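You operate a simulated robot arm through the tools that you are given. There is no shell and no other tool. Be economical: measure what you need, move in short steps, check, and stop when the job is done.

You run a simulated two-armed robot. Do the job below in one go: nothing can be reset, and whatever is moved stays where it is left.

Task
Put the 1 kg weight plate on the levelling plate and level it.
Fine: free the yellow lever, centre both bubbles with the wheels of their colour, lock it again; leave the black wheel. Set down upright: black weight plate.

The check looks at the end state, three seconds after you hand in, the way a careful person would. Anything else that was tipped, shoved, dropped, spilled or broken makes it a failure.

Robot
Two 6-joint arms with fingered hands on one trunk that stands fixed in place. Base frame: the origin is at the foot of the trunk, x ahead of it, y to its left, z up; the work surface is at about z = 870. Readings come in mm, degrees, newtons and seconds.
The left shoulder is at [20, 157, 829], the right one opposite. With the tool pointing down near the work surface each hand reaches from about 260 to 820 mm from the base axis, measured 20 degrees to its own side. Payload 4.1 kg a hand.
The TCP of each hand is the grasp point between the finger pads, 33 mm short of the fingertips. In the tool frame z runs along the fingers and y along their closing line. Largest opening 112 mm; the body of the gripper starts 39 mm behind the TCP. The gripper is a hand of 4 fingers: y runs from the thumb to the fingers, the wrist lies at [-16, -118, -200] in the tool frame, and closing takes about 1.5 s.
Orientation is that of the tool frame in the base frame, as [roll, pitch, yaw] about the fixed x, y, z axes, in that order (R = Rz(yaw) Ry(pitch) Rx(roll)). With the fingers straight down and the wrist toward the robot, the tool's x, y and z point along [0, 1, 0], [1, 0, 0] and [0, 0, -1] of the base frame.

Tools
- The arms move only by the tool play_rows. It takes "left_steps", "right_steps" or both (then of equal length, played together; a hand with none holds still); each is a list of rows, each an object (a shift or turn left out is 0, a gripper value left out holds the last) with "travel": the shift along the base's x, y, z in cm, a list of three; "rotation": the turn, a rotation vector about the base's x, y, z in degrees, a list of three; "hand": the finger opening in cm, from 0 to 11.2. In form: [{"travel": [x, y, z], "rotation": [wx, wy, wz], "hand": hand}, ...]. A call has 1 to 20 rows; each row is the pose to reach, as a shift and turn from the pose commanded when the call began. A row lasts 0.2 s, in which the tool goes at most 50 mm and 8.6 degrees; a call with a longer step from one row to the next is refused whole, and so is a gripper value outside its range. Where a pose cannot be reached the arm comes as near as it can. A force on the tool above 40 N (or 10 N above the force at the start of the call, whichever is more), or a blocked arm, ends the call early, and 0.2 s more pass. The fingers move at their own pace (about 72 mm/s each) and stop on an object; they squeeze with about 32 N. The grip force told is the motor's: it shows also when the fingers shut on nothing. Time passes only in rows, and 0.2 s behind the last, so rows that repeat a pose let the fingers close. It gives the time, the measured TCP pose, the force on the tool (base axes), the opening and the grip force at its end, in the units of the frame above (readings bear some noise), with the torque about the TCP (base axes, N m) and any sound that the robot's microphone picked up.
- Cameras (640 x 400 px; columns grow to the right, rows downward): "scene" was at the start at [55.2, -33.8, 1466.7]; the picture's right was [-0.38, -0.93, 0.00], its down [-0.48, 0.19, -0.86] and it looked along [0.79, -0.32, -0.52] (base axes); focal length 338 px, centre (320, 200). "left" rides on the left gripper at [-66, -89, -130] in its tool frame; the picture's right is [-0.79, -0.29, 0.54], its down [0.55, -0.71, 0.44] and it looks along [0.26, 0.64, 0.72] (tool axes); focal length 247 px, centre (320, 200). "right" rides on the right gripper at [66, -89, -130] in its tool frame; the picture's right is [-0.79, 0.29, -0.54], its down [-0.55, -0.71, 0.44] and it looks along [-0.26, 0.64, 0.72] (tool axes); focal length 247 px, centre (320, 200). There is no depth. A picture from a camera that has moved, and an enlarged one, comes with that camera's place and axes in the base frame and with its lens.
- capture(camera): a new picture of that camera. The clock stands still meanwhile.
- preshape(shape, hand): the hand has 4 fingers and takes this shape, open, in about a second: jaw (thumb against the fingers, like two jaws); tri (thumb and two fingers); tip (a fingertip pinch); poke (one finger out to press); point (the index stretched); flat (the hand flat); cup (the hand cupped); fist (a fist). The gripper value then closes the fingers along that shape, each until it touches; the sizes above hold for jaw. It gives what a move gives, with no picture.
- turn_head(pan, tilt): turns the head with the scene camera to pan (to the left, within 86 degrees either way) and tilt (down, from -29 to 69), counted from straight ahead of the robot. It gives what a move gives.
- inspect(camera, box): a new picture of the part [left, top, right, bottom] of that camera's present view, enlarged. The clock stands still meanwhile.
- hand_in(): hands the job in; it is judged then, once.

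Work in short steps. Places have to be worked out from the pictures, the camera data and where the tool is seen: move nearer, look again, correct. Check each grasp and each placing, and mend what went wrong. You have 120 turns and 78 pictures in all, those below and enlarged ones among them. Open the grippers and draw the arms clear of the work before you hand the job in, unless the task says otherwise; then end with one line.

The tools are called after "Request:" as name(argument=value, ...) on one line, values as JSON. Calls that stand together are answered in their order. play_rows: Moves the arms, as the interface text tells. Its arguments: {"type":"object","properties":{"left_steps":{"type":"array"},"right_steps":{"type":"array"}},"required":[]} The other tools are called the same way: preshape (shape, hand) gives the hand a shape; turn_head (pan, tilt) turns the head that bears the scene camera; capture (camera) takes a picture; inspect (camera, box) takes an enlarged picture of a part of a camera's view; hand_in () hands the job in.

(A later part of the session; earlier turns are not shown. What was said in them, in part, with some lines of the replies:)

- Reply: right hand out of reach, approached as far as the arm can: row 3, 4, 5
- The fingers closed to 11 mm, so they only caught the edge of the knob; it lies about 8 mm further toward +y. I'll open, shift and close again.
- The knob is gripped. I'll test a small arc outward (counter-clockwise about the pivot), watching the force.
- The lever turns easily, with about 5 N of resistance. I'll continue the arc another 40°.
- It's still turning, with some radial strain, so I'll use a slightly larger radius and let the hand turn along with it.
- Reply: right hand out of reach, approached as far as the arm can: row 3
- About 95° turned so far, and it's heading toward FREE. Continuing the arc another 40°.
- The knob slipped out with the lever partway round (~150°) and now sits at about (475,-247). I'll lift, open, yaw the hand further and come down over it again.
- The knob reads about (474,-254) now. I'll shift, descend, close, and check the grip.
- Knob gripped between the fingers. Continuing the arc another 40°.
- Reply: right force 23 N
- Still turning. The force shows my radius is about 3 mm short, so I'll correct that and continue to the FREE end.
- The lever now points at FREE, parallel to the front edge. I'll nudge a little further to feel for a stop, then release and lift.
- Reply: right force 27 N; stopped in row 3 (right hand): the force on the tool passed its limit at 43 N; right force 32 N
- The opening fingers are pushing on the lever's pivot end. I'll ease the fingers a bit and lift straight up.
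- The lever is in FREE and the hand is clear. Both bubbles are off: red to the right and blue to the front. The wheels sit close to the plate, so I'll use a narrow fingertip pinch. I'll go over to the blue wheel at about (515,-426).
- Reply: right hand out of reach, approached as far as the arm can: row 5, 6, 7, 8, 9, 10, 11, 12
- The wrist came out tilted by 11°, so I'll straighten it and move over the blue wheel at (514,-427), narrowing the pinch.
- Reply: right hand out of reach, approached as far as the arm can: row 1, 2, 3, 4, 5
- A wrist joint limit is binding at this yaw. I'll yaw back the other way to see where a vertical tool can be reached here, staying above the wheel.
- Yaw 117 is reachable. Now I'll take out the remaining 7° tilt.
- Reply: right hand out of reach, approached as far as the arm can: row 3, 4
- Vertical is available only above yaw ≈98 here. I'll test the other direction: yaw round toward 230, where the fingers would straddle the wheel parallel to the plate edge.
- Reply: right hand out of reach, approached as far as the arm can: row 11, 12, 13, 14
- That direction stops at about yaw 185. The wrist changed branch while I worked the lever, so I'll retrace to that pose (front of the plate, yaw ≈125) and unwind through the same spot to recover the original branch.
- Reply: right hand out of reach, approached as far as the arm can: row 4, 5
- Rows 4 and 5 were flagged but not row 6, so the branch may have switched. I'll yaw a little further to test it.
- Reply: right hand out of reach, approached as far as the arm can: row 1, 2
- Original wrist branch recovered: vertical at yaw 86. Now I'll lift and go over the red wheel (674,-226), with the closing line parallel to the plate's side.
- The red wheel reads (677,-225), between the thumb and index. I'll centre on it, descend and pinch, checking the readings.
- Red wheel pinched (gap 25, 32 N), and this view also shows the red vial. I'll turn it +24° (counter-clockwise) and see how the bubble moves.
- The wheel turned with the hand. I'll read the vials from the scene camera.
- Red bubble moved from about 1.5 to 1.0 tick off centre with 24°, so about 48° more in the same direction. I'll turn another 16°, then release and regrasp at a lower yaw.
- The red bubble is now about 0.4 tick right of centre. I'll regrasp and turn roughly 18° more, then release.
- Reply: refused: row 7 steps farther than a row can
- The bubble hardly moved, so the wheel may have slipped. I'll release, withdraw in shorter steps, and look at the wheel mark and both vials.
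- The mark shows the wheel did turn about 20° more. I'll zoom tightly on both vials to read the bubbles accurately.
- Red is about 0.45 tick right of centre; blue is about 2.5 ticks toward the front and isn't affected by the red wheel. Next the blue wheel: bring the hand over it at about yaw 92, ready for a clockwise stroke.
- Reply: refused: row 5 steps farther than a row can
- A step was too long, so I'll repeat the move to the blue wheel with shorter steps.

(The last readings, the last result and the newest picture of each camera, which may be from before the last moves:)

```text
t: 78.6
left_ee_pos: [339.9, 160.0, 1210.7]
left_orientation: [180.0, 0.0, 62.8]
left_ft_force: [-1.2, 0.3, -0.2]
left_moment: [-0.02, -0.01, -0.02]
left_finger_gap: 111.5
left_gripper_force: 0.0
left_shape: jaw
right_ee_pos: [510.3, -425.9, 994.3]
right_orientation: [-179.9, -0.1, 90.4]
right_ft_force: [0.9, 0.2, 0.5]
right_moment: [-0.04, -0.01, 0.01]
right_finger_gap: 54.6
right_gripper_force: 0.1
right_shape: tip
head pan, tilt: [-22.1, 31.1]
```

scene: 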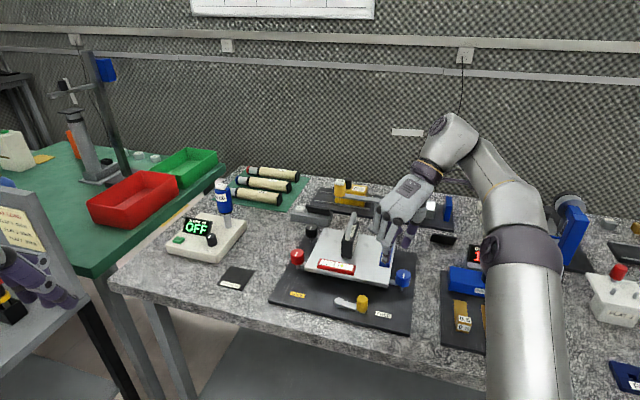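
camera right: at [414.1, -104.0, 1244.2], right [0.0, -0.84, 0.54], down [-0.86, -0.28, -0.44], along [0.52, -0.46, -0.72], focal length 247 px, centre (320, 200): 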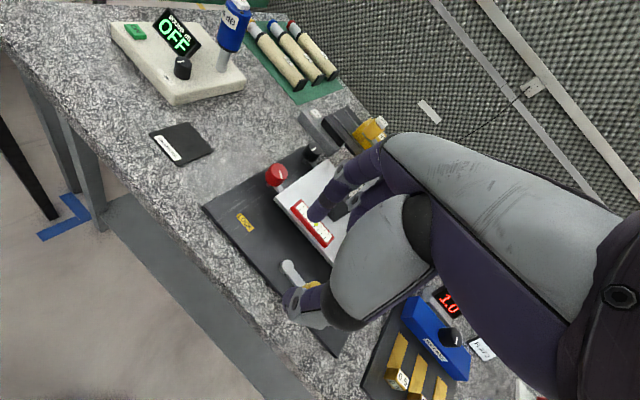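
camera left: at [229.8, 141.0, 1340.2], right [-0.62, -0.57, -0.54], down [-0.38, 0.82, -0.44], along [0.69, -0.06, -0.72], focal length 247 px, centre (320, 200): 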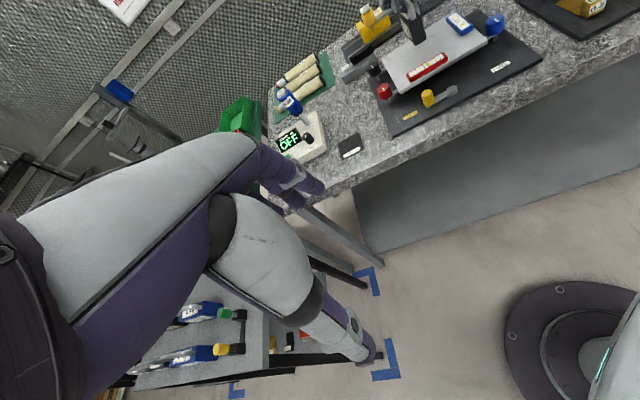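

Vertical here. I'll yaw to 75 to keep clear of the plate edge, descend on the blue wheel at (513,-427), pinch, and turn clockwise 40°.

Request:
play_rows(right_steps=[{"travel": [0.1, -0.1, 0], "rotation": [0, 0, -8], "hand": 5}, {"travel": [0.3, -0.1, -1], "rotation": [0, 0, -15]}, {"travel": [0.3, -0.1, -2.5], "rotation": [0, 0, -15]}, {"travel": [0.3, -0.1, -4], "rotation": [0, 0, -15]}, {"travel": [0.3, -0.1, -4.8], "rotation": [0, 0, -15]}, {"travel": [0.3, -0.1, -4.8], "rotation": [0, 0, -15], "hand": 4}, {"travel": [0.3, -0.1, -4.8], "rotation": [0, 0, -15], "hand": 2}, {"travel": [0.3, -0.1, -4.8], "rotation": [0, 0, -15], "hand": 0}, {"travel": [0.3, -0.1, -4.8], "rotation": [0, 0, -15], "hand": 0}, {"travel": [0.3, -0.1, -4.8], "rotation": [0, 0, -15], "hand": 0}])

Request:
inspect(camera="right", box=[150, 100, 390, 350])

```text
t: 80.8
left_ee_pos: [338.3, 159.4, 1210.4]
left_orientation: [179.9, 0.0, 62.8]
left_ft_force: [-0.7, 0.3, 0.0]
left_moment: [0.0, 0.02, -0.02]
left_finger_gap: 111.8
left_gripper_force: 0.1
left_shape: jaw
right_ee_pos: [517.0, -426.7, 946.1]
right_orientation: [-180.0, -0.2, 75.3]
right_ft_force: [-0.6, 8.4, -3.9]
right_moment: [0.24, 0.01, -0.01]
right_finger_gap: 25.4
right_gripper_force: 31.8
right_shape: tip
head pan, tilt: [-22.1, 31.1]
```

```text
1.60 times, centred on (270, 225) of right
camera zoom: at [446.1, -341.4, 1075.8], right [0.08, -0.84, 0.54], down [-0.83, -0.35, -0.44], along [0.56, -0.41, -0.72], focal length 395 px, centre (400, 160)
```

zoom: 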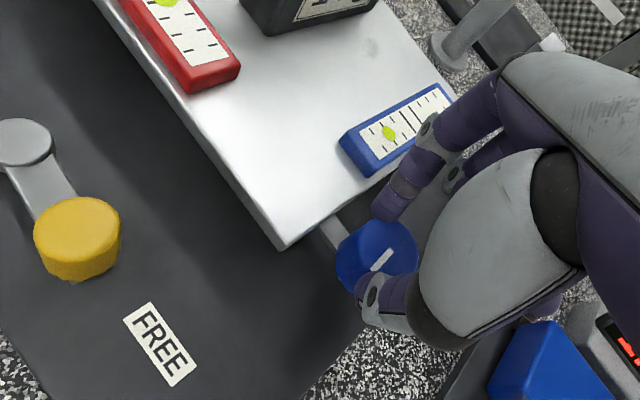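

Blue wheel pinched (gap 25). Turning clockwise 40°.

Request:
play_rows(right_steps=[{"rotation": [0, 0, -7]}, {"rotation": [0, 0, -14]}, {"rotation": [0, 0, -21]}, {"rotation": [0, 0, -28]}, {"rotation": [0, 0, -35]}, {"rotation": [0, 0, -42]}, {"rotation": [0, 0, -42]}, {"rotation": [0, 0, -42]}])

Request:
inspect(camera="scene", box=[320, 230, 410, 290])

```text
t: 82.6
left_ee_pos: [340.8, 159.3, 1210.3]
left_orientation: [180.0, 0.0, 63.0]
left_ft_force: [0.2, -0.6, -0.7]
left_moment: [-0.05, 0.0, -0.02]
left_finger_gap: 111.5
left_gripper_force: 0.0
left_shape: jaw
right_ee_pos: [517.4, -427.5, 946.6]
right_orientation: [-180.0, 0.1, 33.2]
right_ft_force: [10.6, 6.1, -16.2]
right_moment: [0.19, -0.24, 0.0]
right_finger_gap: 24.8
right_gripper_force: 32.3
right_shape: tip
head pan, tilt: [-22.1, 31.1]
```

```text
6.67 times, centred on (365, 260) of scene
camera zoom: at [56.0, -33.8, 1466.7], right [-0.38, -0.93, 0.0], down [-0.48, 0.19, -0.86], along [0.79, -0.32, -0.52], focal length 2253 px, centre (20, -200)
```

zoom: 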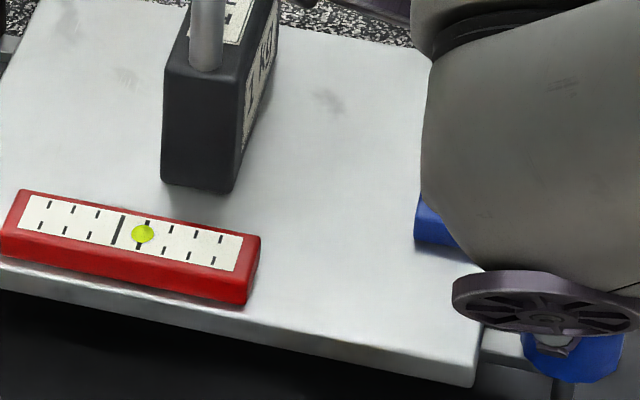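

The scene view of the blue vial is blocked; I'll read it from the hand camera.

Request:
capture(camera="right")

```text
16 pictures are left
camera right: at [522.7, -317.5, 1077.1], right [-0.51, -0.67, 0.54], down [-0.85, 0.29, -0.44], along [0.14, -0.68, -0.72], focal length 247 px, centre (320, 200)
```

right: 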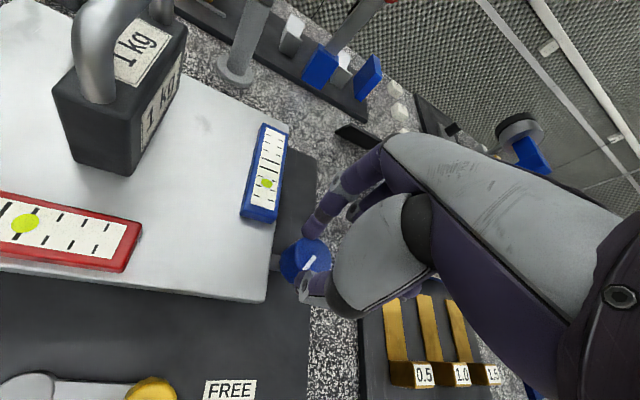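

Blue went from about 2.5 to 1.8 ticks with 42°, so it needs roughly 100° more. I'll release, return and regrasp for another stroke.

Request:
play_rows(right_steps=[{"hand": 2.8}, {"hand": 4}, {"hand": 5}, {"travel": [0, 0, 1.5], "hand": 5}, {"travel": [0, 0, 2.8], "rotation": [0, 0, 4]}, {"travel": [0, 0, 2.8], "rotation": [0, 0, 12]}, {"travel": [0, 0, 2.8], "rotation": [0, 0, 20]}, {"travel": [0, 0, 2.8], "rotation": [0, 0, 28]}, {"travel": [0, 0, 2.8], "rotation": [0, 0, 36]}, {"travel": [0, 0, 2.8], "rotation": [0, 0, 44]}, {"travel": [-0.2, 0, 2.8], "rotation": [0, 0, 46]}, {"travel": [-0.2, 0, 1.4], "rotation": [0, 0, 46]}, {"travel": [-0.2, 0, 0], "rotation": [0, 0, 46]}, {"travel": [-0.2, 0, 0], "rotation": [0, 0, 46], "hand": 4}, {"travel": [-0.2, 0, 0], "rotation": [0, 0, 46], "hand": 2}, {"travel": [-0.2, 0, 0], "rotation": [0, 0, 46], "hand": 0}, {"travel": [-0.2, 0, 0], "rotation": [0, 0, 46], "hand": 0}, {"travel": [-0.2, 0, 0], "rotation": [0, 0, 46], "hand": 0}])

Request:
play_rows(right_steps=[{"rotation": [0, 0, -8]}, {"rotation": [0, 0, -16]}, {"rotation": [0, 0, -24]}, {"rotation": [0, 0, -32]}, {"rotation": [0, 0, -40]}, {"rotation": [0, 0, -48]}, {"rotation": [0, 0, -54]}, {"rotation": [0, 0, -54]}, {"rotation": [0, 0, -54]}])

```text
t: 86.4
left_ee_pos: [337.8, 160.1, 1209.9]
left_orientation: [-180.0, 0.1, 63.0]
left_ft_force: [-0.3, 0.3, -0.5]
left_moment: [-0.02, 0.01, 0.0]
left_finger_gap: 111.8
left_gripper_force: 0.1
left_shape: jaw
right_ee_pos: [515.3, -426.8, 951.1]
right_orientation: [179.7, -0.1, 79.4]
right_ft_force: [2.3, 10.7, 26.4]
right_moment: [0.46, -0.07, -0.02]
right_finger_gap: 21.3
right_gripper_force: 32.6
right_shape: tip
head pan, tilt: [-22.1, 31.1]
```

```text
t: 87.4
left_ee_pos: [339.6, 159.7, 1210.4]
left_orientation: [180.0, 0.1, 62.9]
left_ft_force: [-1.4, 0.3, 0.2]
left_moment: [-0.03, 0.0, 0.02]
left_finger_gap: 111.9
left_gripper_force: 0.0
left_shape: jaw
right_ee_pos: [517.0, -427.0, 952.3]
right_orientation: [179.5, -0.3, 51.7]
right_ft_force: [-0.4, 5.5, 8.2]
right_moment: [0.24, 0.13, -0.01]
right_finger_gap: 19.8
right_gripper_force: 31.5
right_shape: tip
head pan, tilt: [-22.1, 31.1]
stopped in row 4 (right hand): the force on the tool passed its limit at 40 N (the readings are from after the stop); the commanded pose is now the measured one
```

The force limit tripped and the hand sat about 5 mm high, so the grip was poor. I'll release, rise and look.

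Request:
play_rows(right_steps=[{"hand": 2.8}, {"hand": 4}, {"hand": 5}, {"hand": 5}, {"travel": [0, 0, 1.5]}, {"travel": [0, 0, 3.2]}, {"travel": [0, 0, 3.2]}])

Request:
capture(camera="right")

```text
t: 89.0
left_ee_pos: [339.2, 159.0, 1209.8]
left_orientation: [-180.0, 0.0, 62.8]
left_ft_force: [-0.2, -0.7, -0.1]
left_moment: [-0.03, 0.03, -0.01]
left_finger_gap: 111.8
left_gripper_force: 0.0
left_shape: jaw
right_ee_pos: [516.6, -429.7, 982.6]
right_orientation: [179.6, -0.1, 51.6]
right_ft_force: [0.2, 0.8, 0.8]
right_moment: [0.03, -0.02, 0.03]
right_finger_gap: 49.5
right_gripper_force: 0.0
right_shape: tip
head pan, tilt: [-22.1, 31.1]
```

```text
15 pictures are left
camera right: at [486.0, -322.5, 1112.5], right [-0.27, -0.8, 0.54], down [-0.9, 0.01, -0.44], along [0.35, -0.6, -0.72], focal length 247 px, centre (320, 200)
```

right: 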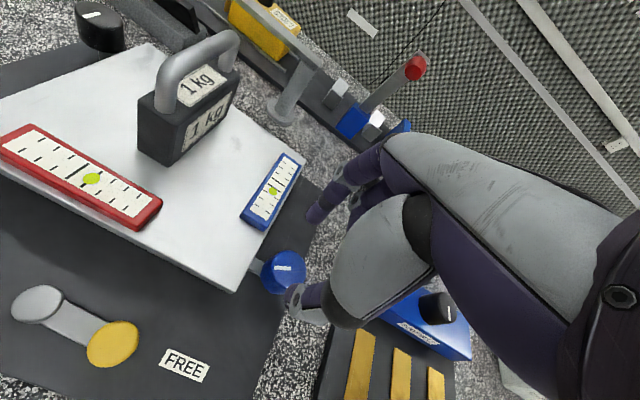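

Blue bubble looks nearly centred now. I'll zoom into the vials from here.

Request:
inspect(camera="right", box=[200, 130, 310, 300])

Request:
inspect(camera="right", box=[0, 110, 170, 240])

```text
2.35 times, centred on (255, 215) of right
camera zoom: at [486.0, -322.5, 1112.5], right [-0.27, -0.8, 0.54], down [-0.9, 0.01, -0.44], along [0.35, -0.6, -0.72], focal length 581 px, centre (473, 165)
```

zoom: 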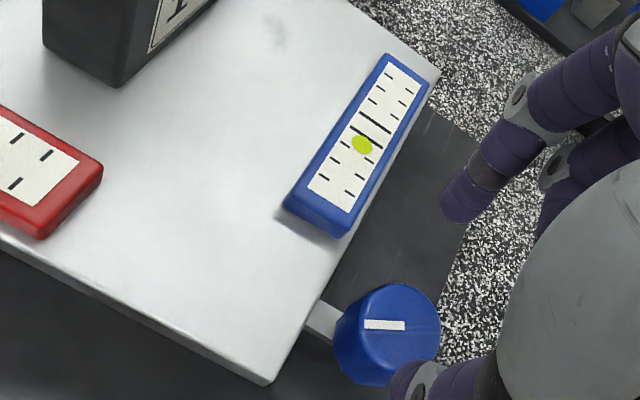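

```text
3.08 times, centred on (85, 175) of right
camera zoom: at [486.0, -322.5, 1112.5], right [-0.27, -0.8, 0.54], down [-0.9, 0.01, -0.44], along [0.35, -0.6, -0.72], focal length 760 px, centre (1043, 277)
```

zoom: 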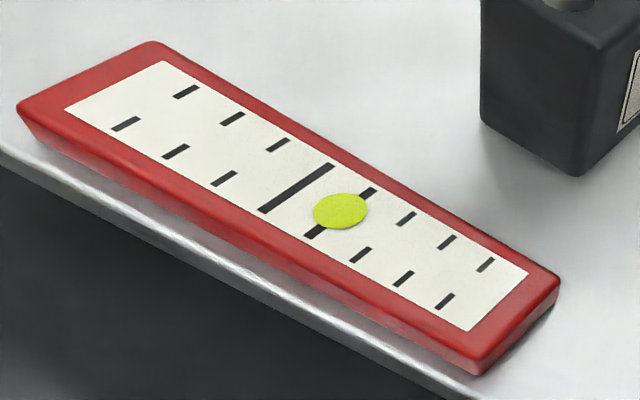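

Both bubbles sit on a long line: red about 0.5 tick right, blue about 0.55 tick front. Blue's rate is ~0.023 tick/°, so I'll regrip here and turn about 24° more clockwise.

Request:
play_rows(right_steps=[{"travel": [0, 0.25, -1.5]}, {"travel": [0, 0.25, -3]}, {"travel": [0, 0.25, -3.6]}, {"travel": [0, 0.25, -3.6], "hand": 4}, {"travel": [0, 0.25, -3.6], "hand": 2}, {"travel": [0, 0.25, -3.6], "hand": 0}, {"travel": [0, 0.25, -3.6], "hand": 0}, {"travel": [0, 0.25, -3.6], "hand": 0}])

Request:
play_rows(right_steps=[{"rotation": [0, 0, -6]}, {"rotation": [0, 0, -12]}, {"rotation": [0, 0, -18]}, {"rotation": [0, 0, -24]}, {"rotation": [0, 0, -24]}, {"rotation": [0, 0, -24]}])

Request:
inspect(camera="right", box=[220, 110, 330, 280])

```text
t: 90.8
left_ee_pos: [339.5, 159.4, 1210.0]
left_orientation: [-179.9, 0.0, 63.0]
left_ft_force: [-0.2, 0.0, -0.7]
left_moment: [0.02, 0.02, 0.01]
left_finger_gap: 111.8
left_gripper_force: 0.0
left_shape: jaw
right_ee_pos: [518.7, -425.6, 947.1]
right_orientation: [179.6, -0.4, 51.8]
right_ft_force: [1.9, 10.8, -3.5]
right_moment: [0.31, -0.04, -0.06]
right_finger_gap: 21.1
right_gripper_force: 31.3
right_shape: tip
head pan, tilt: [-22.1, 31.1]
```

```text
t: 92.2
left_ee_pos: [339.4, 159.4, 1209.4]
left_orientation: [-179.9, 0.0, 62.9]
left_ft_force: [0.6, 0.0, 0.6]
left_moment: [0.0, 0.0, -0.01]
left_finger_gap: 111.6
left_gripper_force: 0.0
left_shape: jaw
right_ee_pos: [517.8, -424.8, 947.5]
right_orientation: [179.7, -0.4, 27.8]
right_ft_force: [24.4, 7.6, -9.6]
right_moment: [0.11, -0.65, 0.12]
right_finger_gap: 20.6
right_gripper_force: 32.4
right_shape: tip
head pan, tilt: [-22.1, 31.1]
```

```text
2.35 times, centred on (275, 195) of right
camera zoom: at [533.1, -315.3, 1076.4], right [-0.57, -0.62, 0.53], down [-0.82, 0.37, -0.44], along [0.08, -0.69, -0.72], focal length 581 px, centre (426, 212)
```

zoom: 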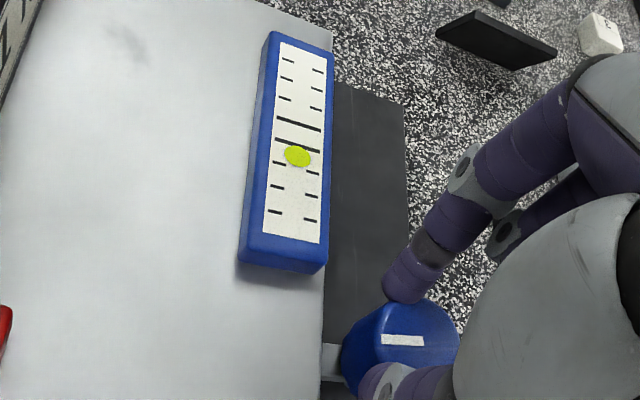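

The held reading (about 1 tick) is probably skewed by the hand's side force. I'll release, rise, and read again.

Request:
play_rows(right_steps=[{"hand": 2.8}, {"hand": 4}, {"hand": 5}, {"hand": 5}, {"travel": [0, 0, 1.5]}, {"travel": [0, 0, 3.5]}, {"travel": [0, 0, 3.5]}])

Request:
inspect(camera="right", box=[220, 110, 330, 280])

```text
t: 93.8
left_ee_pos: [339.7, 160.5, 1210.1]
left_orientation: [-180.0, 0.0, 62.8]
left_ft_force: [0.3, 0.1, -0.3]
left_moment: [0.03, -0.03, 0.02]
left_finger_gap: 111.5
left_gripper_force: 0.1
left_shape: jaw
right_ee_pos: [517.3, -425.0, 982.5]
right_orientation: [179.6, -0.1, 27.7]
right_ft_force: [-0.6, -0.2, 0.2]
right_moment: [0.0, 0.0, -0.01]
right_finger_gap: 49.6
right_gripper_force: 0.1
right_shape: tip
head pan, tilt: [-22.1, 31.1]
```

```text
2.35 times, centred on (275, 195) of right
camera zoom: at [532.0, -316.2, 1112.6], right [-0.57, -0.62, 0.54], down [-0.82, 0.37, -0.44], along [0.07, -0.69, -0.72], focal length 581 px, centre (426, 212)
```

zoom: 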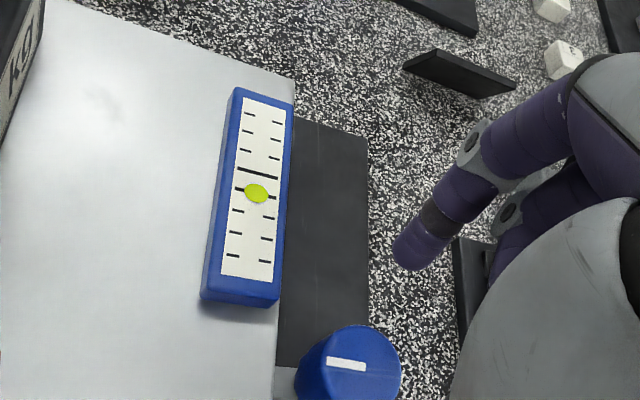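

Bubble still reads about +0.5 after release although the mark turned. I'll do another larger stroke (regrip at yaw ≈70, turn 40° clockwise) and compare after release.

Request:
play_rows(right_steps=[{"rotation": [0, 0, 8]}, {"rotation": [0, 0, 16]}, {"rotation": [0, 0, 24]}, {"rotation": [0, 0, 32]}, {"rotation": [0, 0, 40]}, {"travel": [-0.1, -0.2, 0], "rotation": [0, 0, 42]}, {"travel": [-0.1, -0.2, -1.8], "rotation": [0, 0, 42]}, {"travel": [-0.1, -0.2, -3.5], "rotation": [0, 0, 42]}, {"travel": [-0.1, -0.2, -3.5], "rotation": [0, 0, 42], "hand": 4}, {"travel": [-0.1, -0.2, -3.5], "rotation": [0, 0, 42], "hand": 2}, {"travel": [-0.1, -0.2, -3.5], "rotation": [0, 0, 42], "hand": 0}, {"travel": [-0.1, -0.2, -3.5], "rotation": [0, 0, 42], "hand": 0}, {"travel": [-0.1, -0.2, -3.5], "rotation": [0, 0, 42], "hand": 0}])

Request:
play_rows(right_steps=[{"rotation": [0, 0, -6]}, {"rotation": [0, 0, -12]}, {"rotation": [0, 0, -18]}, {"rotation": [0, 0, -24]}, {"rotation": [0, 0, -30]}, {"rotation": [0, 0, -30]}, {"rotation": [0, 0, -30], "hand": 2.8}, {"rotation": [0, 0, -30], "hand": 4}, {"rotation": [0, 0, -30], "hand": 5}, {"rotation": [0, 0, -30], "hand": 5}, {"travel": [0, 0, 1.5], "rotation": [0, 0, -30]}, {"travel": [0, 0, 3.5], "rotation": [0, 0, -30]}, {"travel": [0, 0, 3.5], "rotation": [0, 0, -30]}])

Request:
inspect(camera="right", box=[220, 120, 330, 290])

```text
t: 96.6
left_ee_pos: [338.8, 160.2, 1210.2]
left_orientation: [180.0, 0.0, 62.8]
left_ft_force: [0.4, -0.7, -0.2]
left_moment: [0.0, 0.02, -0.01]
left_finger_gap: 111.7
left_gripper_force: 0.0
left_shape: jaw
right_ee_pos: [516.0, -427.5, 947.1]
right_orientation: [179.7, -0.3, 69.7]
right_ft_force: [0.0, 9.0, -1.6]
right_moment: [0.22, 0.03, 0.02]
right_finger_gap: 25.2
right_gripper_force: 32.0
right_shape: tip
head pan, tilt: [-22.1, 31.1]
```

```text
t: 99.4
left_ee_pos: [339.2, 157.6, 1210.8]
left_orientation: [-180.0, 0.0, 62.8]
left_ft_force: [-0.1, 0.0, -0.1]
left_moment: [-0.02, -0.06, 0.02]
left_finger_gap: 111.9
left_gripper_force: 0.0
left_shape: jaw
right_ee_pos: [514.7, -427.8, 982.0]
right_orientation: [179.6, -0.2, 39.7]
right_ft_force: [0.2, 0.0, 0.1]
right_moment: [0.01, -0.03, 0.02]
right_finger_gap: 49.5
right_gripper_force: 0.1
right_shape: tip
head pan, tilt: [-22.1, 31.1]
```

```text
2.35 times, centred on (275, 205) of right
camera zoom: at [506.8, -316.8, 1111.5], right [-0.43, -0.72, 0.54], down [-0.88, 0.19, -0.44], along [0.22, -0.66, -0.72], focal length 581 px, centre (426, 188)
```

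zoom: 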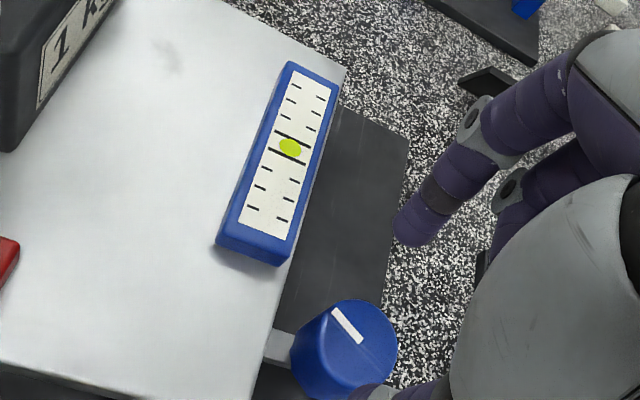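

The blue bubble is now exactly between its two lines. Now back to red for about 28° more counter-clockwise: rise, cross over, and come down above the red wheel.

Request:
play_rows(right_steps=[{"travel": [0, 0, 4]}, {"travel": [0, 0, 8]}, {"travel": [0, 2, 11], "rotation": [0, 0, 3]}, {"travel": [1, 6, 11], "rotation": [0, 0, 6]}, {"travel": [3, 10, 11], "rotation": [0, 0, 9]}, {"travel": [5, 14, 11], "rotation": [0, 0, 12]}, {"travel": [8, 17.5, 11], "rotation": [0, 0, 15]}, {"travel": [11.5, 20.2, 11], "rotation": [0, 0, 18]}, {"travel": [15, 20.3, 9], "rotation": [0, 0, 20]}, {"travel": [16.2, 20.3, 6], "rotation": [0, 0, 20]}, {"travel": [16.2, 20.3, 2], "rotation": [0, 0, 20]}, {"travel": [16.2, 20.3, -0.5], "rotation": [0, 0, 20]}, {"travel": [16.2, 20.3, -0.5], "rotation": [0, 0, 20]}])

```text
t: 102.2
left_ee_pos: [339.5, 158.4, 1210.3]
left_orientation: [180.0, 0.0, 62.7]
left_ft_force: [0.0, -0.4, 0.3]
left_moment: [-0.04, -0.02, -0.02]
left_finger_gap: 111.7
left_gripper_force: 0.1
left_shape: jaw
right_ee_pos: [677.2, -224.1, 977.0]
right_orientation: [179.6, -0.3, 59.6]
right_ft_force: [-0.9, -1.5, -0.4]
right_moment: [-0.02, -0.04, -0.02]
right_finger_gap: 49.4
right_gripper_force: 0.2
right_shape: tip
head pan, tilt: [-22.1, 31.1]
```

Above the red wheel, vertical, no contact. Descend, pinch, turn +28°, release and rise.

Request:
play_rows(right_steps=[{"travel": [0, 0, -1.5]}, {"travel": [0, 0, -3]}, {"travel": [0, 0, -3], "hand": 4}, {"travel": [0, 0, -3], "hand": 2}, {"travel": [0, 0, -3], "hand": 0}, {"travel": [0, 0, -3], "hand": 0}, {"travel": [0, 0, -3], "hand": 0}])

Request:
play_rows(right_steps=[{"rotation": [0, 0, 6]}, {"rotation": [0, 0, 12]}, {"rotation": [0, 0, 18]}, {"rotation": [0, 0, 24]}, {"rotation": [0, 0, 28]}, {"rotation": [0, 0, 28]}, {"rotation": [0, 0, 28], "hand": 2.8}, {"rotation": [0, 0, 28], "hand": 4}, {"rotation": [0, 0, 28], "hand": 5}, {"rotation": [0, 0, 28], "hand": 5}, {"travel": [0, 0, 1.5], "rotation": [0, 0, 28]}, {"travel": [0, 0, 3.5], "rotation": [0, 0, 28]}, {"travel": [0, 0, 3.5], "rotation": [0, 0, 28]}])

Request:
inspect(camera="scene", box=[320, 230, 410, 290])

```text
t: 103.8
left_ee_pos: [339.0, 158.9, 1210.6]
left_orientation: [180.0, 0.0, 62.8]
left_ft_force: [0.4, -0.5, 0.4]
left_moment: [0.0, -0.03, 0.05]
left_finger_gap: 112.0
left_gripper_force: 0.1
left_shape: jaw
right_ee_pos: [678.4, -222.4, 946.8]
right_orientation: [179.6, -0.3, 59.7]
right_ft_force: [3.1, 7.3, -1.5]
right_moment: [0.27, -0.06, 0.0]
right_finger_gap: 25.6
right_gripper_force: 32.5
right_shape: tip
head pan, tilt: [-22.1, 31.1]
```

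```text
t: 106.6
left_ee_pos: [338.9, 159.2, 1209.7]
left_orientation: [-179.9, 0.0, 62.8]
left_ft_force: [-0.2, -0.1, 0.0]
left_moment: [0.0, 0.02, -0.02]
left_finger_gap: 111.5
left_gripper_force: 0.0
left_shape: jaw
right_ee_pos: [677.5, -223.6, 982.4]
right_orientation: [179.6, -0.2, 87.7]
right_ft_force: [0.5, 0.2, -0.3]
right_moment: [0.0, 0.02, -0.03]
right_finger_gap: 49.4
right_gripper_force: 0.1
right_shape: tip
head pan, tilt: [-22.1, 31.1]
```

```text
6.67 times, centred on (365, 260) of scene
camera zoom: at [55.3, -33.8, 1466.7], right [-0.38, -0.93, 0.0], down [-0.48, 0.19, -0.86], along [0.79, -0.32, -0.52], focal length 2253 px, centre (20, -200)
```

zoom: 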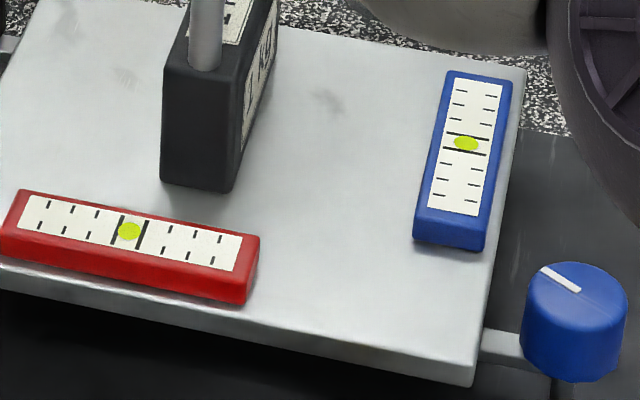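

Both bubbles are centred between their lines. Next is locking the lever: rise, return to jaw shape, and go over the knob, which two views put at about (495,-311).

Request:
play_rows(right_steps=[{"travel": [0, 0, 4]}, {"travel": [0, 0, 8]}, {"travel": [-2, 0, 11]}, {"travel": [-6, 0, 11]}, {"travel": [-10, -1, 11]}, {"travel": [-13, -3.5, 11]}, {"travel": [-16, -6, 11]}, {"travel": [-18.2, -8.7, 10]}, {"travel": [-18.2, -8.7, 7]}, {"travel": [-18.2, -8.7, 4]}, {"travel": [-18.2, -8.7, 4]}])

Request:
preshape(hand="right", shape="jaw")

Request:
play_rows(right_steps=[{"hand": 5.5}, {"hand": 5.5}, {"hand": 5.5}, {"travel": [0, 0, -2], "hand": 5.5}, {"travel": [0, 0, -5]}, {"travel": [0, 0, -5.5]}])

Request:
capture(camera="right")

```text
t: 109.0
left_ee_pos: [339.9, 158.5, 1210.3]
left_orientation: [-180.0, 0.0, 62.7]
left_ft_force: [-0.3, 0.0, 0.1]
left_moment: [0.0, -0.04, -0.01]
left_finger_gap: 111.5
left_gripper_force: 0.0
left_shape: jaw
right_ee_pos: [495.8, -312.0, 1023.9]
right_orientation: [179.6, -0.2, 87.8]
right_ft_force: [-0.8, -0.1, -0.1]
right_moment: [0.0, 0.0, -0.03]
right_finger_gap: 49.7
right_gripper_force: 0.0
right_shape: tip
head pan, tilt: [-22.1, 31.1]
```

```text
t: 109.9
left_ee_pos: [339.0, 159.2, 1209.5]
left_orientation: [180.0, 0.0, 62.8]
left_ft_force: [-0.8, 0.2, 1.0]
left_moment: [-0.04, 0.0, 0.04]
left_finger_gap: 111.6
left_gripper_force: 0.0
left_shape: jaw
right_ee_pos: [496.7, -311.8, 1022.6]
right_orientation: [179.5, -0.2, 87.7]
right_ft_force: [-0.8, 0.1, 0.4]
right_moment: [0.05, 0.0, 0.0]
right_finger_gap: 111.8
right_gripper_force: 0.1
right_shape: jaw
head pan, tilt: [-22.1, 31.1]
```

```text
t: 111.3
left_ee_pos: [339.3, 158.4, 1210.6]
left_orientation: [-180.0, 0.1, 62.8]
left_ft_force: [0.5, -0.4, 0.3]
left_moment: [0.0, 0.0, 0.01]
left_finger_gap: 111.5
left_gripper_force: 0.0
left_shape: jaw
right_ee_pos: [494.2, -311.7, 966.1]
right_orientation: [179.6, -0.2, 87.8]
right_ft_force: [-0.1, -0.6, 0.7]
right_moment: [0.01, -0.01, 0.0]
right_finger_gap: 55.3
right_gripper_force: 0.0
right_shape: jaw
head pan, tilt: [-22.1, 31.1]
```

```text
8 pictures are left
camera right: at [406.8, -243.4, 1095.9], right [0.25, -0.81, 0.54], down [-0.73, -0.52, -0.44], along [0.64, -0.28, -0.72], focal length 247 px, centre (320, 200)
```

right: 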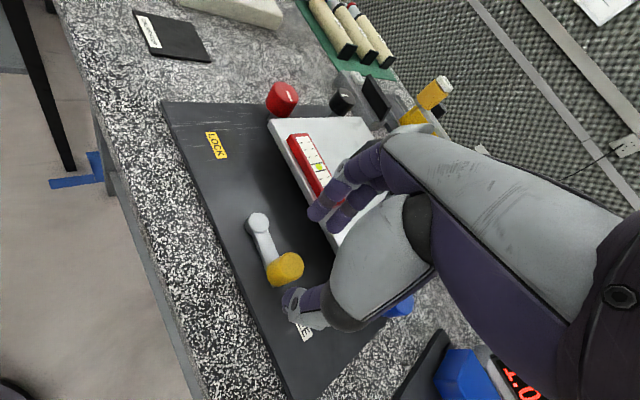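

The knob reads (492,-307). The pivot end is near the far fingers, so I'll stay a bit higher (tips just above the lever) and close on the knob's upper part.

Request:
play_rows(right_steps=[{"travel": [-0.2, 0.4, -0.5], "hand": 5}, {"travel": [-0.2, 0.4, -1.5]}, {"travel": [-0.2, 0.4, -2.9]}, {"travel": [-0.2, 0.4, -2.9], "hand": 4}, {"travel": [-0.2, 0.4, -2.9], "hand": 2}, {"travel": [-0.2, 0.4, -2.9], "hand": 0}, {"travel": [-0.2, 0.4, -2.9], "hand": 0}, {"travel": [-0.2, 0.4, -2.9], "hand": 0}])

```text
t: 113.1
left_ee_pos: [339.7, 160.6, 1210.6]
left_orientation: [180.0, 0.0, 62.8]
left_ft_force: [-0.3, -0.2, 0.5]
left_moment: [-0.02, 0.04, -0.02]
left_finger_gap: 111.8
left_gripper_force: 0.0
left_shape: jaw
right_ee_pos: [494.4, -308.4, 939.5]
right_orientation: [179.6, -0.1, 87.6]
right_ft_force: [1.7, -0.1, 14.1]
right_moment: [-0.02, -0.22, -0.08]
right_finger_gap: 11.7
right_gripper_force: 31.9
right_shape: jaw
head pan, tilt: [-22.1, 31.1]
```

Knob gripped (gap 11.7 as before). I'll swing it back clockwise about the pivot, turning the hand with the lever so the fingers keep pushing.

Request:
play_rows(right_steps=[{"travel": [-0.33, 0.29, 0], "rotation": [0, 0, -5]}, {"travel": [-0.67, 0.58, 0], "rotation": [0, 0, -10]}, {"travel": [-0.96, 0.92, 0], "rotation": [0, 0, -15]}, {"travel": [-1.23, 1.27, 0], "rotation": [0, 0, -20]}, {"travel": [-1.46, 1.65, 0], "rotation": [0, 0, -25]}, {"travel": [-1.66, 2.05, 0], "rotation": [0, 0, -30]}, {"travel": [-1.82, 2.47, 0], "rotation": [0, 0, -35]}, {"travel": [-1.95, 2.89, 0], "rotation": [0, 0, -40]}, {"travel": [-1.95, 2.89, 0], "rotation": [0, 0, -40]}])

Request:
inspect(camera="scene", box=[280, 220, 410, 330])

```text
t: 115.1
left_ee_pos: [339.5, 159.9, 1210.8]
left_orientation: [180.0, 0.0, 62.8]
left_ft_force: [0.6, 0.4, 0.8]
left_moment: [0.02, -0.01, 0.03]
left_finger_gap: 111.6
left_gripper_force: 0.1
left_shape: jaw
right_ee_pos: [475.0, -280.8, 939.7]
right_orientation: [179.3, -0.4, 47.4]
right_ft_force: [14.2, 2.7, 23.6]
right_moment: [0.02, -0.76, 0.12]
right_finger_gap: 10.4
right_gripper_force: 31.5
right_shape: jaw
head pan, tilt: [-22.1, 31.1]
```

```text
3.64 times, centred on (345, 275) of scene
camera zoom: at [55.1, -33.5, 1466.8], right [-0.38, -0.93, 0.0], down [-0.48, 0.19, -0.86], along [0.79, -0.32, -0.52], focal length 1229 px, centre (229, -73)
```

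zoom: 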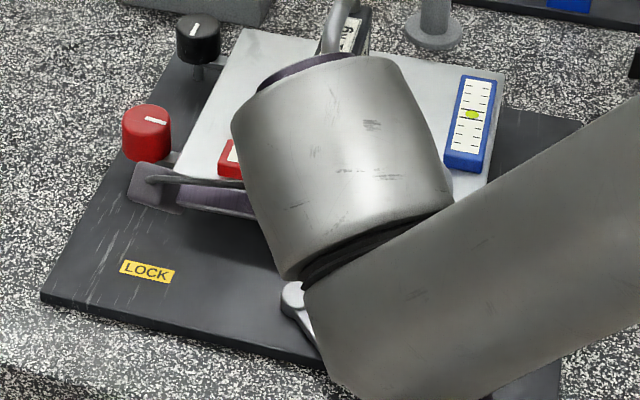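

The lever is following (now about 194°), with slight inward strain. I'll relieve it and continue another 35°.

Request:
play_rows(right_steps=[{"travel": [0.1, 0.43, 0.1], "rotation": [0, 0, -4]}, {"travel": [0.1, 0.88, 0.15], "rotation": [0, 0, -8]}, {"travel": [0.1, 1.32, 0.15], "rotation": [0, 0, -12]}, {"travel": [0.15, 1.77, 0.15], "rotation": [0, 0, -16]}, {"travel": [0.23, 2.2, 0.15], "rotation": [0, 0, -18]}, {"travel": [0.35, 2.64, 0.15], "rotation": [0, 0, -18]}, {"travel": [0.52, 3.06, 0.15], "rotation": [0, 0, -18]}, {"travel": [0.52, 3.06, 0.15], "rotation": [0, 0, -18]}])

Request:
inspect(camera="right", box=[160, 120, 420, 400])

```text
t: 116.9
left_ee_pos: [339.5, 158.3, 1210.1]
left_orientation: [-179.9, 0.0, 62.8]
left_ft_force: [0.1, 0.3, -1.1]
left_moment: [-0.03, 0.02, -0.03]
left_finger_gap: 111.8
left_gripper_force: 0.1
left_shape: jaw
right_ee_pos: [480.2, -248.2, 940.5]
right_orientation: [179.6, -0.3, 29.6]
right_ft_force: [13.0, -8.0, 15.3]
right_moment: [-0.33, -0.65, -0.02]
right_finger_gap: 10.6
right_gripper_force: 32.2
right_shape: jaw
head pan, tilt: [-22.1, 31.1]
```

```text
1.43 times, centred on (290, 260) of right
camera zoom: at [490.8, -137.9, 1069.5], right [-0.55, -0.64, 0.54], down [-0.83, 0.34, -0.44], along [0.1, -0.69, -0.72], focal length 353 px, centre (363, 114)
```

zoom: 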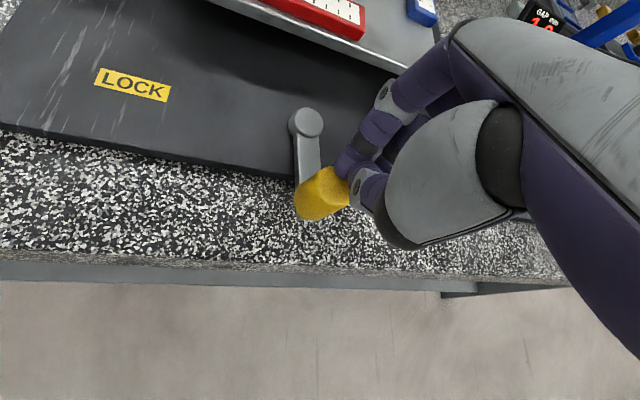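

The lever is now at ~152° and still held, with the hand behind the knob. Continuing along the arc toward LOCK.

Request:
play_rows(right_steps=[{"travel": [0.2, 0.4, 0]}, {"travel": [0.48, 0.75, 0]}, {"travel": [0.77, 1.08, 0]}, {"travel": [1.09, 1.4, 0]}, {"travel": [1.43, 1.68, 0]}, {"travel": [1.8, 1.93, 0]}, {"travel": [2.19, 2.15, 0]}, {"travel": [2.59, 2.34, 0]}, {"travel": [2.59, 2.34, 0]}])

Request:
inspect(camera="right", box=[160, 120, 420, 400])

```text
t: 118.9
left_ee_pos: [340.2, 158.1, 1209.2]
left_orientation: [-180.0, 0.0, 62.8]
left_ft_force: [0.1, 0.3, -0.7]
left_moment: [0.01, -0.01, -0.01]
left_finger_gap: 111.5
left_gripper_force: 0.0
left_shape: jaw
right_ee_pos: [503.2, -226.8, 939.7]
right_orientation: [179.4, 0.0, 29.5]
right_ft_force: [2.1, -19.8, 18.8]
right_moment: [-0.87, -0.31, -0.38]
right_finger_gap: 10.2
right_gripper_force: 32.4
right_shape: jaw
head pan, tilt: [-22.1, 31.1]
```

```text
1.43 times, centred on (290, 260) of right
camera zoom: at [516.1, -116.0, 1068.8], right [-0.55, -0.64, 0.54], down [-0.83, 0.34, -0.44], along [0.1, -0.69, -0.72], focal length 353 px, centre (363, 114)
```

zoom: 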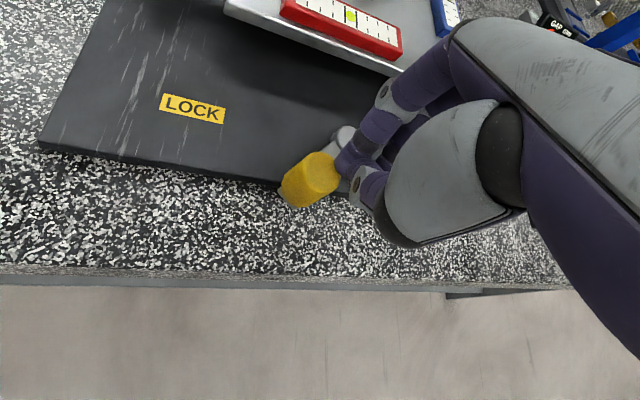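

Lever at about 110°. Continuing the arc with the radius eased inward, toward the LOCK end.

Request:
play_rows(right_steps=[{"travel": [0.4, 0, 0]}, {"travel": [0.85, 0.06, 0]}, {"travel": [1.29, 0.13, 0]}, {"travel": [1.73, 0.17, 0]}, {"travel": [2.18, 0.16, 0]}, {"travel": [2.62, 0.12, 0]}, {"travel": [3.06, 0.03, 0]}, {"travel": [3.49, -0.08, 0]}, {"travel": [3.49, -0.08, 0]}])

Request:
inspect(camera="right", box=[160, 120, 420, 400])

```text
t: 120.6
left_ee_pos: [337.9, 158.3, 1209.5]
left_orientation: [-180.0, -0.1, 62.9]
left_ft_force: [1.0, 0.0, -0.5]
left_moment: [0.05, -0.03, -0.01]
left_finger_gap: 111.6
left_gripper_force: 0.1
left_shape: jaw
right_ee_pos: [532.2, -230.1, 939.3]
right_orientation: [179.2, 0.5, 29.1]
right_ft_force: [-7.0, -10.9, 4.8]
right_moment: [-0.39, 0.18, -0.22]
right_finger_gap: 10.2
right_gripper_force: 32.5
right_shape: jaw
head pan, tilt: [-22.1, 31.1]
stopped in row 8 (right hand): the force on the tool passed its limit at 41 N (the readings are from after the stop); the commanded pose is now the measured one
```

```text
1.43 times, centred on (290, 260) of right
camera zoom: at [547.0, -118.6, 1067.1], right [-0.55, -0.62, 0.55], down [-0.83, 0.35, -0.44], along [0.08, -0.7, -0.71], focal length 353 px, centre (363, 114)
```

zoom: 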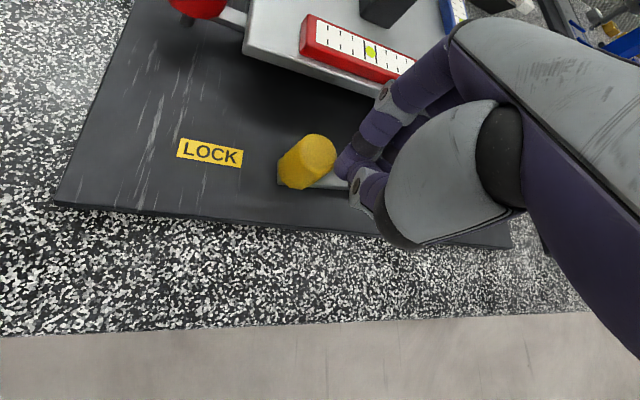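

The knob reads (559,-225) again, and the 41 N stop suggests it reached the LOCK end. I'll release, rise and check.

Request:
play_rows(right_steps=[{"travel": [-0.2, -0.1, 0.2], "hand": 1.5}, {"travel": [-0.3, -0.2, 0.3], "hand": 2.5}, {"travel": [-0.3, -0.2, 0.6], "hand": 3}, {"travel": [-0.3, -0.2, 2.5], "hand": 3}, {"travel": [-0.3, -0.2, 6], "hand": 3}, {"travel": [-3, -0.2, 10], "hand": 3}, {"travel": [-7, -0.2, 12], "hand": 3}, {"travel": [-7, -0.2, 12], "hand": 3}])

Request:
inspect(camera="right", box=[60, 20, 420, 330])

```text
t: 122.4
left_ee_pos: [339.8, 159.2, 1209.7]
left_orientation: [-180.0, 0.0, 62.7]
left_ft_force: [-0.8, -0.3, 0.3]
left_moment: [-0.01, 0.02, -0.01]
left_finger_gap: 111.7
left_gripper_force: 0.1
left_shape: jaw
right_ee_pos: [461.2, -233.2, 1056.6]
right_orientation: [179.3, 0.4, 29.1]
right_ft_force: [0.8, 0.0, -0.2]
right_moment: [0.0, 0.0, -0.02]
right_finger_gap: 29.9
right_gripper_force: 0.0
right_shape: jaw
head pan, tilt: [-22.1, 31.1]
```

```text
1.29 times, centred on (240, 175) of right
camera zoom: at [475.0, -121.9, 1184.6], right [-0.55, -0.63, 0.55], down [-0.83, 0.34, -0.44], along [0.09, -0.7, -0.71], focal length 319 px, centre (423, 232)
```

zoom: 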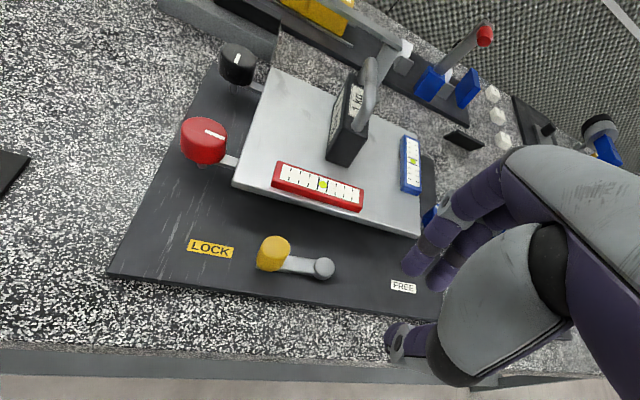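

The lever looks parallel to the front edge at LOCK. I'll draw the right arm clear and compare against the initial view.

Request:
play_rows(right_steps=[{"travel": [-1, 0, 4]}, {"travel": [-2, 0, 8], "hand": 8}, {"travel": [-3, -3, 11], "rotation": [0, 0, 5]}, {"travel": [-3.5, -7, 12], "rotation": [0, 0, 10]}, {"travel": [-4, -11, 12], "rotation": [0, 0, 15]}, {"travel": [-4, -15, 12], "rotation": [0, 0, 20]}, {"travel": [-4, -19, 12], "rotation": [0, 0, 25]}, {"travel": [-4, -23, 12], "rotation": [0, 0, 30]}, {"travel": [-4, -26, 12], "rotation": [0, 0, 33]}, {"travel": [-4, -26, 12], "rotation": [0, 0, 33]}])

Request:
inspect(camera="scene", box=[220, 200, 440, 340])

```text
t: 124.6
left_ee_pos: [338.3, 159.7, 1209.4]
left_orientation: [-179.9, 0.0, 62.8]
left_ft_force: [-0.1, 0.5, -0.5]
left_moment: [-0.03, 0.01, -0.02]
left_finger_gap: 111.6
left_gripper_force: 0.1
left_shape: jaw
right_ee_pos: [423.5, -493.2, 1180.9]
right_orientation: [179.2, 0.4, 62.2]
right_ft_force: [-0.6, 0.7, 0.2]
right_moment: [0.01, 0.02, 0.01]
right_finger_gap: 79.5
right_gripper_force: 0.0
right_shape: jaw
head pan, tilt: [-22.1, 31.1]
```

```text
2.86 times, centred on (330, 270) of scene
camera zoom: at [55.2, -33.7, 1466.7], right [-0.38, -0.93, 0.0], down [-0.48, 0.19, -0.86], along [0.79, -0.32, -0.52], focal length 966 px, centre (291, 0)
```

zoom: 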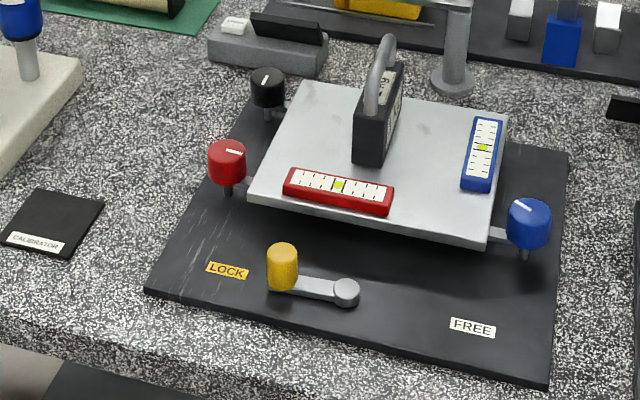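

Both bubbles are centred and the weight is upright, but the knob is ~2 mm (about 3°) shy of its original LOCK place. I'll push it home from outside with closed fingers.

Request:
play_rows(right_steps=[{"travel": [0.5, 4, -1], "hand": 0}, {"travel": [1, 8, -3], "hand": 0}, {"travel": [2, 12, -5]}, {"travel": [3, 16, -7]}, {"travel": [4, 20, -9]}, {"travel": [5, 24, -11]}, {"travel": [6, 27, -13]}, {"travel": [7.5, 29.5, -16]}, {"travel": [8.5, 29.6, -20]}, {"travel": [8.5, 29.6, -23]}, {"travel": [8.5, 29.6, -25]}, {"travel": [8.5, 29.6, -25]}])

Request:
play_rows(right_steps=[{"travel": [0.3, -0.23, 0]}, {"travel": [0.6, -0.46, 0]}, {"travel": [0.9, -0.7, 0]}, {"travel": [1.1, -0.85, 0]}, {"travel": [1.3, -1.0, 0]}, {"travel": [1.3, -1.0, 0]}])

```text
t: 127.2
left_ee_pos: [340.4, 159.0, 1208.9]
left_orientation: [180.0, 0.1, 62.9]
left_ft_force: [0.1, 0.7, 0.2]
left_moment: [-0.03, 0.0, -0.03]
left_finger_gap: 111.8
left_gripper_force: 0.0
left_shape: jaw
right_ee_pos: [509.3, -194.6, 929.7]
right_orientation: [179.3, 0.4, 62.2]
right_ft_force: [-0.2, -0.3, -0.1]
right_moment: [0.03, 0.01, 0.0]
right_finger_gap: 0.2
right_gripper_force: 32.0
right_shape: jaw
head pan, tilt: [-22.1, 31.1]
```

```text
t: 128.6
left_ee_pos: [340.0, 158.8, 1210.3]
left_orientation: [180.0, 0.0, 62.9]
left_ft_force: [0.0, 0.6, 0.2]
left_moment: [0.0, -0.01, 0.0]
left_finger_gap: 111.7
left_gripper_force: 0.0
left_shape: jaw
right_ee_pos: [522.6, -204.4, 929.7]
right_orientation: [179.2, 0.5, 62.2]
right_ft_force: [0.1, 0.1, -0.4]
right_moment: [0.01, 0.0, -0.02]
right_finger_gap: 0.0
right_gripper_force: 32.4
right_shape: jaw
head pan, tilt: [-22.1, 31.1]
```

No contact yet. I'll go on in 1.5–2 mm steps until the knob resists.

Request:
play_rows(right_steps=[{"travel": [0.16, -0.12, 0]}, {"travel": [0.32, -0.25, 0]}, {"travel": [0.48, -0.37, 0]}, {"travel": [0.64, -0.5, 0]}, {"travel": [0.8, -0.62, 0]}, {"travel": [0.8, -0.62, 0]}])

```text
t: 130.0
left_ee_pos: [339.1, 158.6, 1210.3]
left_orientation: [-179.9, -0.1, 62.9]
left_ft_force: [0.7, -0.2, 0.2]
left_moment: [0.01, 0.02, 0.0]
left_finger_gap: 111.6
left_gripper_force: 0.0
left_shape: jaw
right_ee_pos: [530.8, -211.5, 929.1]
right_orientation: [179.3, 0.4, 62.1]
right_ft_force: [0.4, 0.5, -0.3]
right_moment: [0.0, -0.02, -0.02]
right_finger_gap: 0.0
right_gripper_force: 31.8
right_shape: jaw
head pan, tilt: [-22.1, 31.1]
```

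Request:
play_rows(right_steps=[{"travel": [0.12, -0.09, 0]}, {"travel": [0.24, -0.18, 0]}, {"travel": [0.36, -0.28, 0]}, {"travel": [0.48, -0.37, 0]}, {"travel": [0.6, -0.46, 0]}, {"travel": [0.6, -0.46, 0]}])

```text
t: 131.4
left_ee_pos: [339.2, 160.1, 1210.4]
left_orientation: [180.0, 0.0, 62.9]
left_ft_force: [1.1, -0.4, 0.1]
left_moment: [-0.02, -0.02, -0.01]
left_finger_gap: 111.8
left_gripper_force: 0.0
left_shape: jaw
right_ee_pos: [536.5, -216.4, 928.9]
right_orientation: [179.4, 0.6, 62.2]
right_ft_force: [-1.0, 0.4, 0.0]
right_moment: [0.06, 0.01, -0.03]
right_finger_gap: 0.0
right_gripper_force: 31.8
right_shape: jaw
head pan, tilt: [-22.1, 31.1]
```

Still no contact although the knob should be about 24 mm ahead. One look from the hand camera to be sure of the alignment.

Request:
inspect(camera="right", box=[180, 150, 420, 370])

```text
1.82 times, centred on (300, 260) of right
camera zoom: at [486.9, -114.1, 1056.3], right [-0.12, -0.83, 0.55], down [-0.88, -0.16, -0.44], along [0.45, -0.54, -0.71], focal length 449 px, centre (356, 91)
```

zoom: 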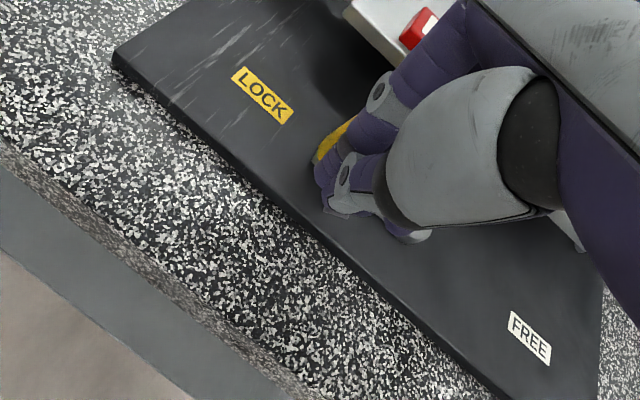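

The knob is directly ahead of the closed fingertips. Continuing gently.

Request:
play_rows(right_steps=[{"travel": [0.1, -0.08, 0]}, {"travel": [0.2, -0.15, 0]}, {"travel": [0.3, -0.23, 0]}, {"travel": [0.4, -0.31, 0]}, {"travel": [0.4, -0.31, 0]}])

```text
t: 132.6
left_ee_pos: [339.7, 158.9, 1209.9]
left_orientation: [179.9, 0.0, 62.8]
left_ft_force: [-0.2, 0.5, -0.1]
left_moment: [-0.02, 0.01, 0.01]
left_finger_gap: 111.4
left_gripper_force: 0.0
left_shape: jaw
right_ee_pos: [539.3, -219.7, 929.4]
right_orientation: [179.4, 0.4, 62.0]
right_ft_force: [-0.8, -0.9, 1.2]
right_moment: [-0.03, -0.02, 0.0]
right_finger_gap: 0.2
right_gripper_force: 31.9
right_shape: jaw
head pan, tilt: [-22.1, 31.1]
```

Request:
play_rows(right_steps=[{"travel": [0.1, -0.08, 0]}, {"travel": [0.2, -0.15, 0]}, {"travel": [0.3, -0.23, 0]}, {"travel": [0.3, -0.23, 0]}])

```text
t: 133.6
left_ee_pos: [339.1, 158.8, 1211.1]
left_orientation: [-180.0, -0.1, 62.8]
left_ft_force: [0.8, -0.6, -0.2]
left_moment: [0.01, 0.01, 0.0]
left_finger_gap: 111.8
left_gripper_force: 0.0
left_shape: jaw
right_ee_pos: [542.6, -221.7, 930.5]
right_orientation: [179.3, 0.4, 62.2]
right_ft_force: [-5.6, 2.1, 1.9]
right_moment: [0.0, 0.08, -0.05]
right_finger_gap: 0.0
right_gripper_force: 32.0
right_shape: jaw
head pan, tilt: [-22.1, 31.1]
```

Contact at about 6 N. Pushing on in 1 mm steps until the force climbs at the stop.

Request:
play_rows(right_steps=[{"travel": [0.08, -0.06, 0]}, {"travel": [0.16, -0.12, 0]}, {"travel": [0.24, -0.18, 0]}, {"travel": [0.24, -0.18, 0]}])

```text
t: 134.6
left_ee_pos: [339.5, 160.3, 1210.0]
left_orientation: [-180.0, 0.0, 62.8]
left_ft_force: [0.6, -1.0, 0.2]
left_moment: [-0.05, 0.02, 0.04]
left_finger_gap: 111.7
left_gripper_force: 0.1
left_shape: jaw
right_ee_pos: [545.5, -222.4, 929.3]
right_orientation: [179.5, 0.5, 62.3]
right_ft_force: [-16.8, 11.3, -0.5]
right_moment: [0.22, 0.43, -0.06]
right_finger_gap: 0.1
right_gripper_force: 32.4
right_shape: jaw
head pan, tilt: [-22.1, 31.1]
```

The force climbed to 20 N, so it looks like the stop. A last 1 mm nudge, then back off, lift, and withdraw.

Request:
play_rows(right_steps=[{"travel": [0.08, -0.06, 0]}, {"travel": [0.12, -0.09, 0]}, {"travel": [0.12, -0.09, 0]}])

Request:
play_rows(right_steps=[{"travel": [-1, 0.8, 0]}, {"travel": [-3, 2.3, 0]}, {"travel": [-4, 3, 3]}, {"travel": [-5, 3, 7]}, {"travel": [-6, 3, 11]}, {"travel": [-7, 2, 15]}, {"travel": [-8, 0, 19]}, {"travel": [-9, -4, 21]}, {"travel": [-9.5, -8, 23]}, {"travel": [-10, -12, 24]}, {"travel": [-10.5, -16, 25], "hand": 8}, {"travel": [-11, -20, 25]}, {"travel": [-11.5, -24, 25]}, {"travel": [-12, -27, 25]}, {"travel": [-12, -27, 25]}])

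Request:
inspect(camera="scene", box=[220, 200, 440, 340])

```text
t: 135.4
left_ee_pos: [339.0, 159.0, 1210.5]
left_orientation: [180.0, 0.1, 63.0]
left_ft_force: [0.0, 0.6, 0.5]
left_moment: [0.01, -0.02, 0.05]
left_finger_gap: 111.9
left_gripper_force: 0.0
left_shape: jaw
right_ee_pos: [546.3, -222.8, 930.1]
right_orientation: [179.2, 0.4, 62.3]
right_ft_force: [-19.5, 17.1, -3.0]
right_moment: [0.38, 0.5, 0.0]
right_finger_gap: 0.1
right_gripper_force: 31.9
right_shape: jaw
head pan, tilt: [-22.1, 31.1]
```

```text
t: 138.6
left_ee_pos: [339.4, 159.5, 1209.7]
left_orientation: [-180.0, 0.0, 62.9]
left_ft_force: [0.3, -0.6, -0.5]
left_moment: [-0.02, 0.0, 0.03]
left_finger_gap: 111.7
left_gripper_force: 0.1
left_shape: jaw
right_ee_pos: [424.5, -492.9, 1177.5]
right_orientation: [179.4, 0.5, 62.2]
right_ft_force: [-0.3, 0.6, -0.4]
right_moment: [-0.03, -0.01, 0.01]
right_finger_gap: 79.8
right_gripper_force: 0.1
right_shape: jaw
head pan, tilt: [-22.1, 31.1]
```

```text
2.86 times, centred on (330, 270) of scene
camera zoom: at [55.2, -33.7, 1466.7], right [-0.38, -0.93, 0.0], down [-0.48, 0.19, -0.86], along [0.79, -0.32, -0.52], focal length 966 px, centre (291, 0)
```

zoom: 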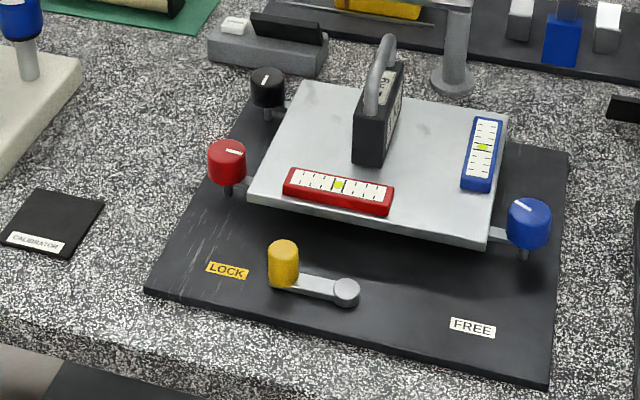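

The knob is back at its original LOCK position. Both bubbles are centred, the weight stands upright, the black wheel is untouched and the arms are clear, so I'm handing in.

Request:
hand_in()

```text
The job is handed in.
```

The 1 kg weight plate stands upright on the levelling plate, both bubbles are centred, the yellow lever is locked again, and I did not touch the black wheel.
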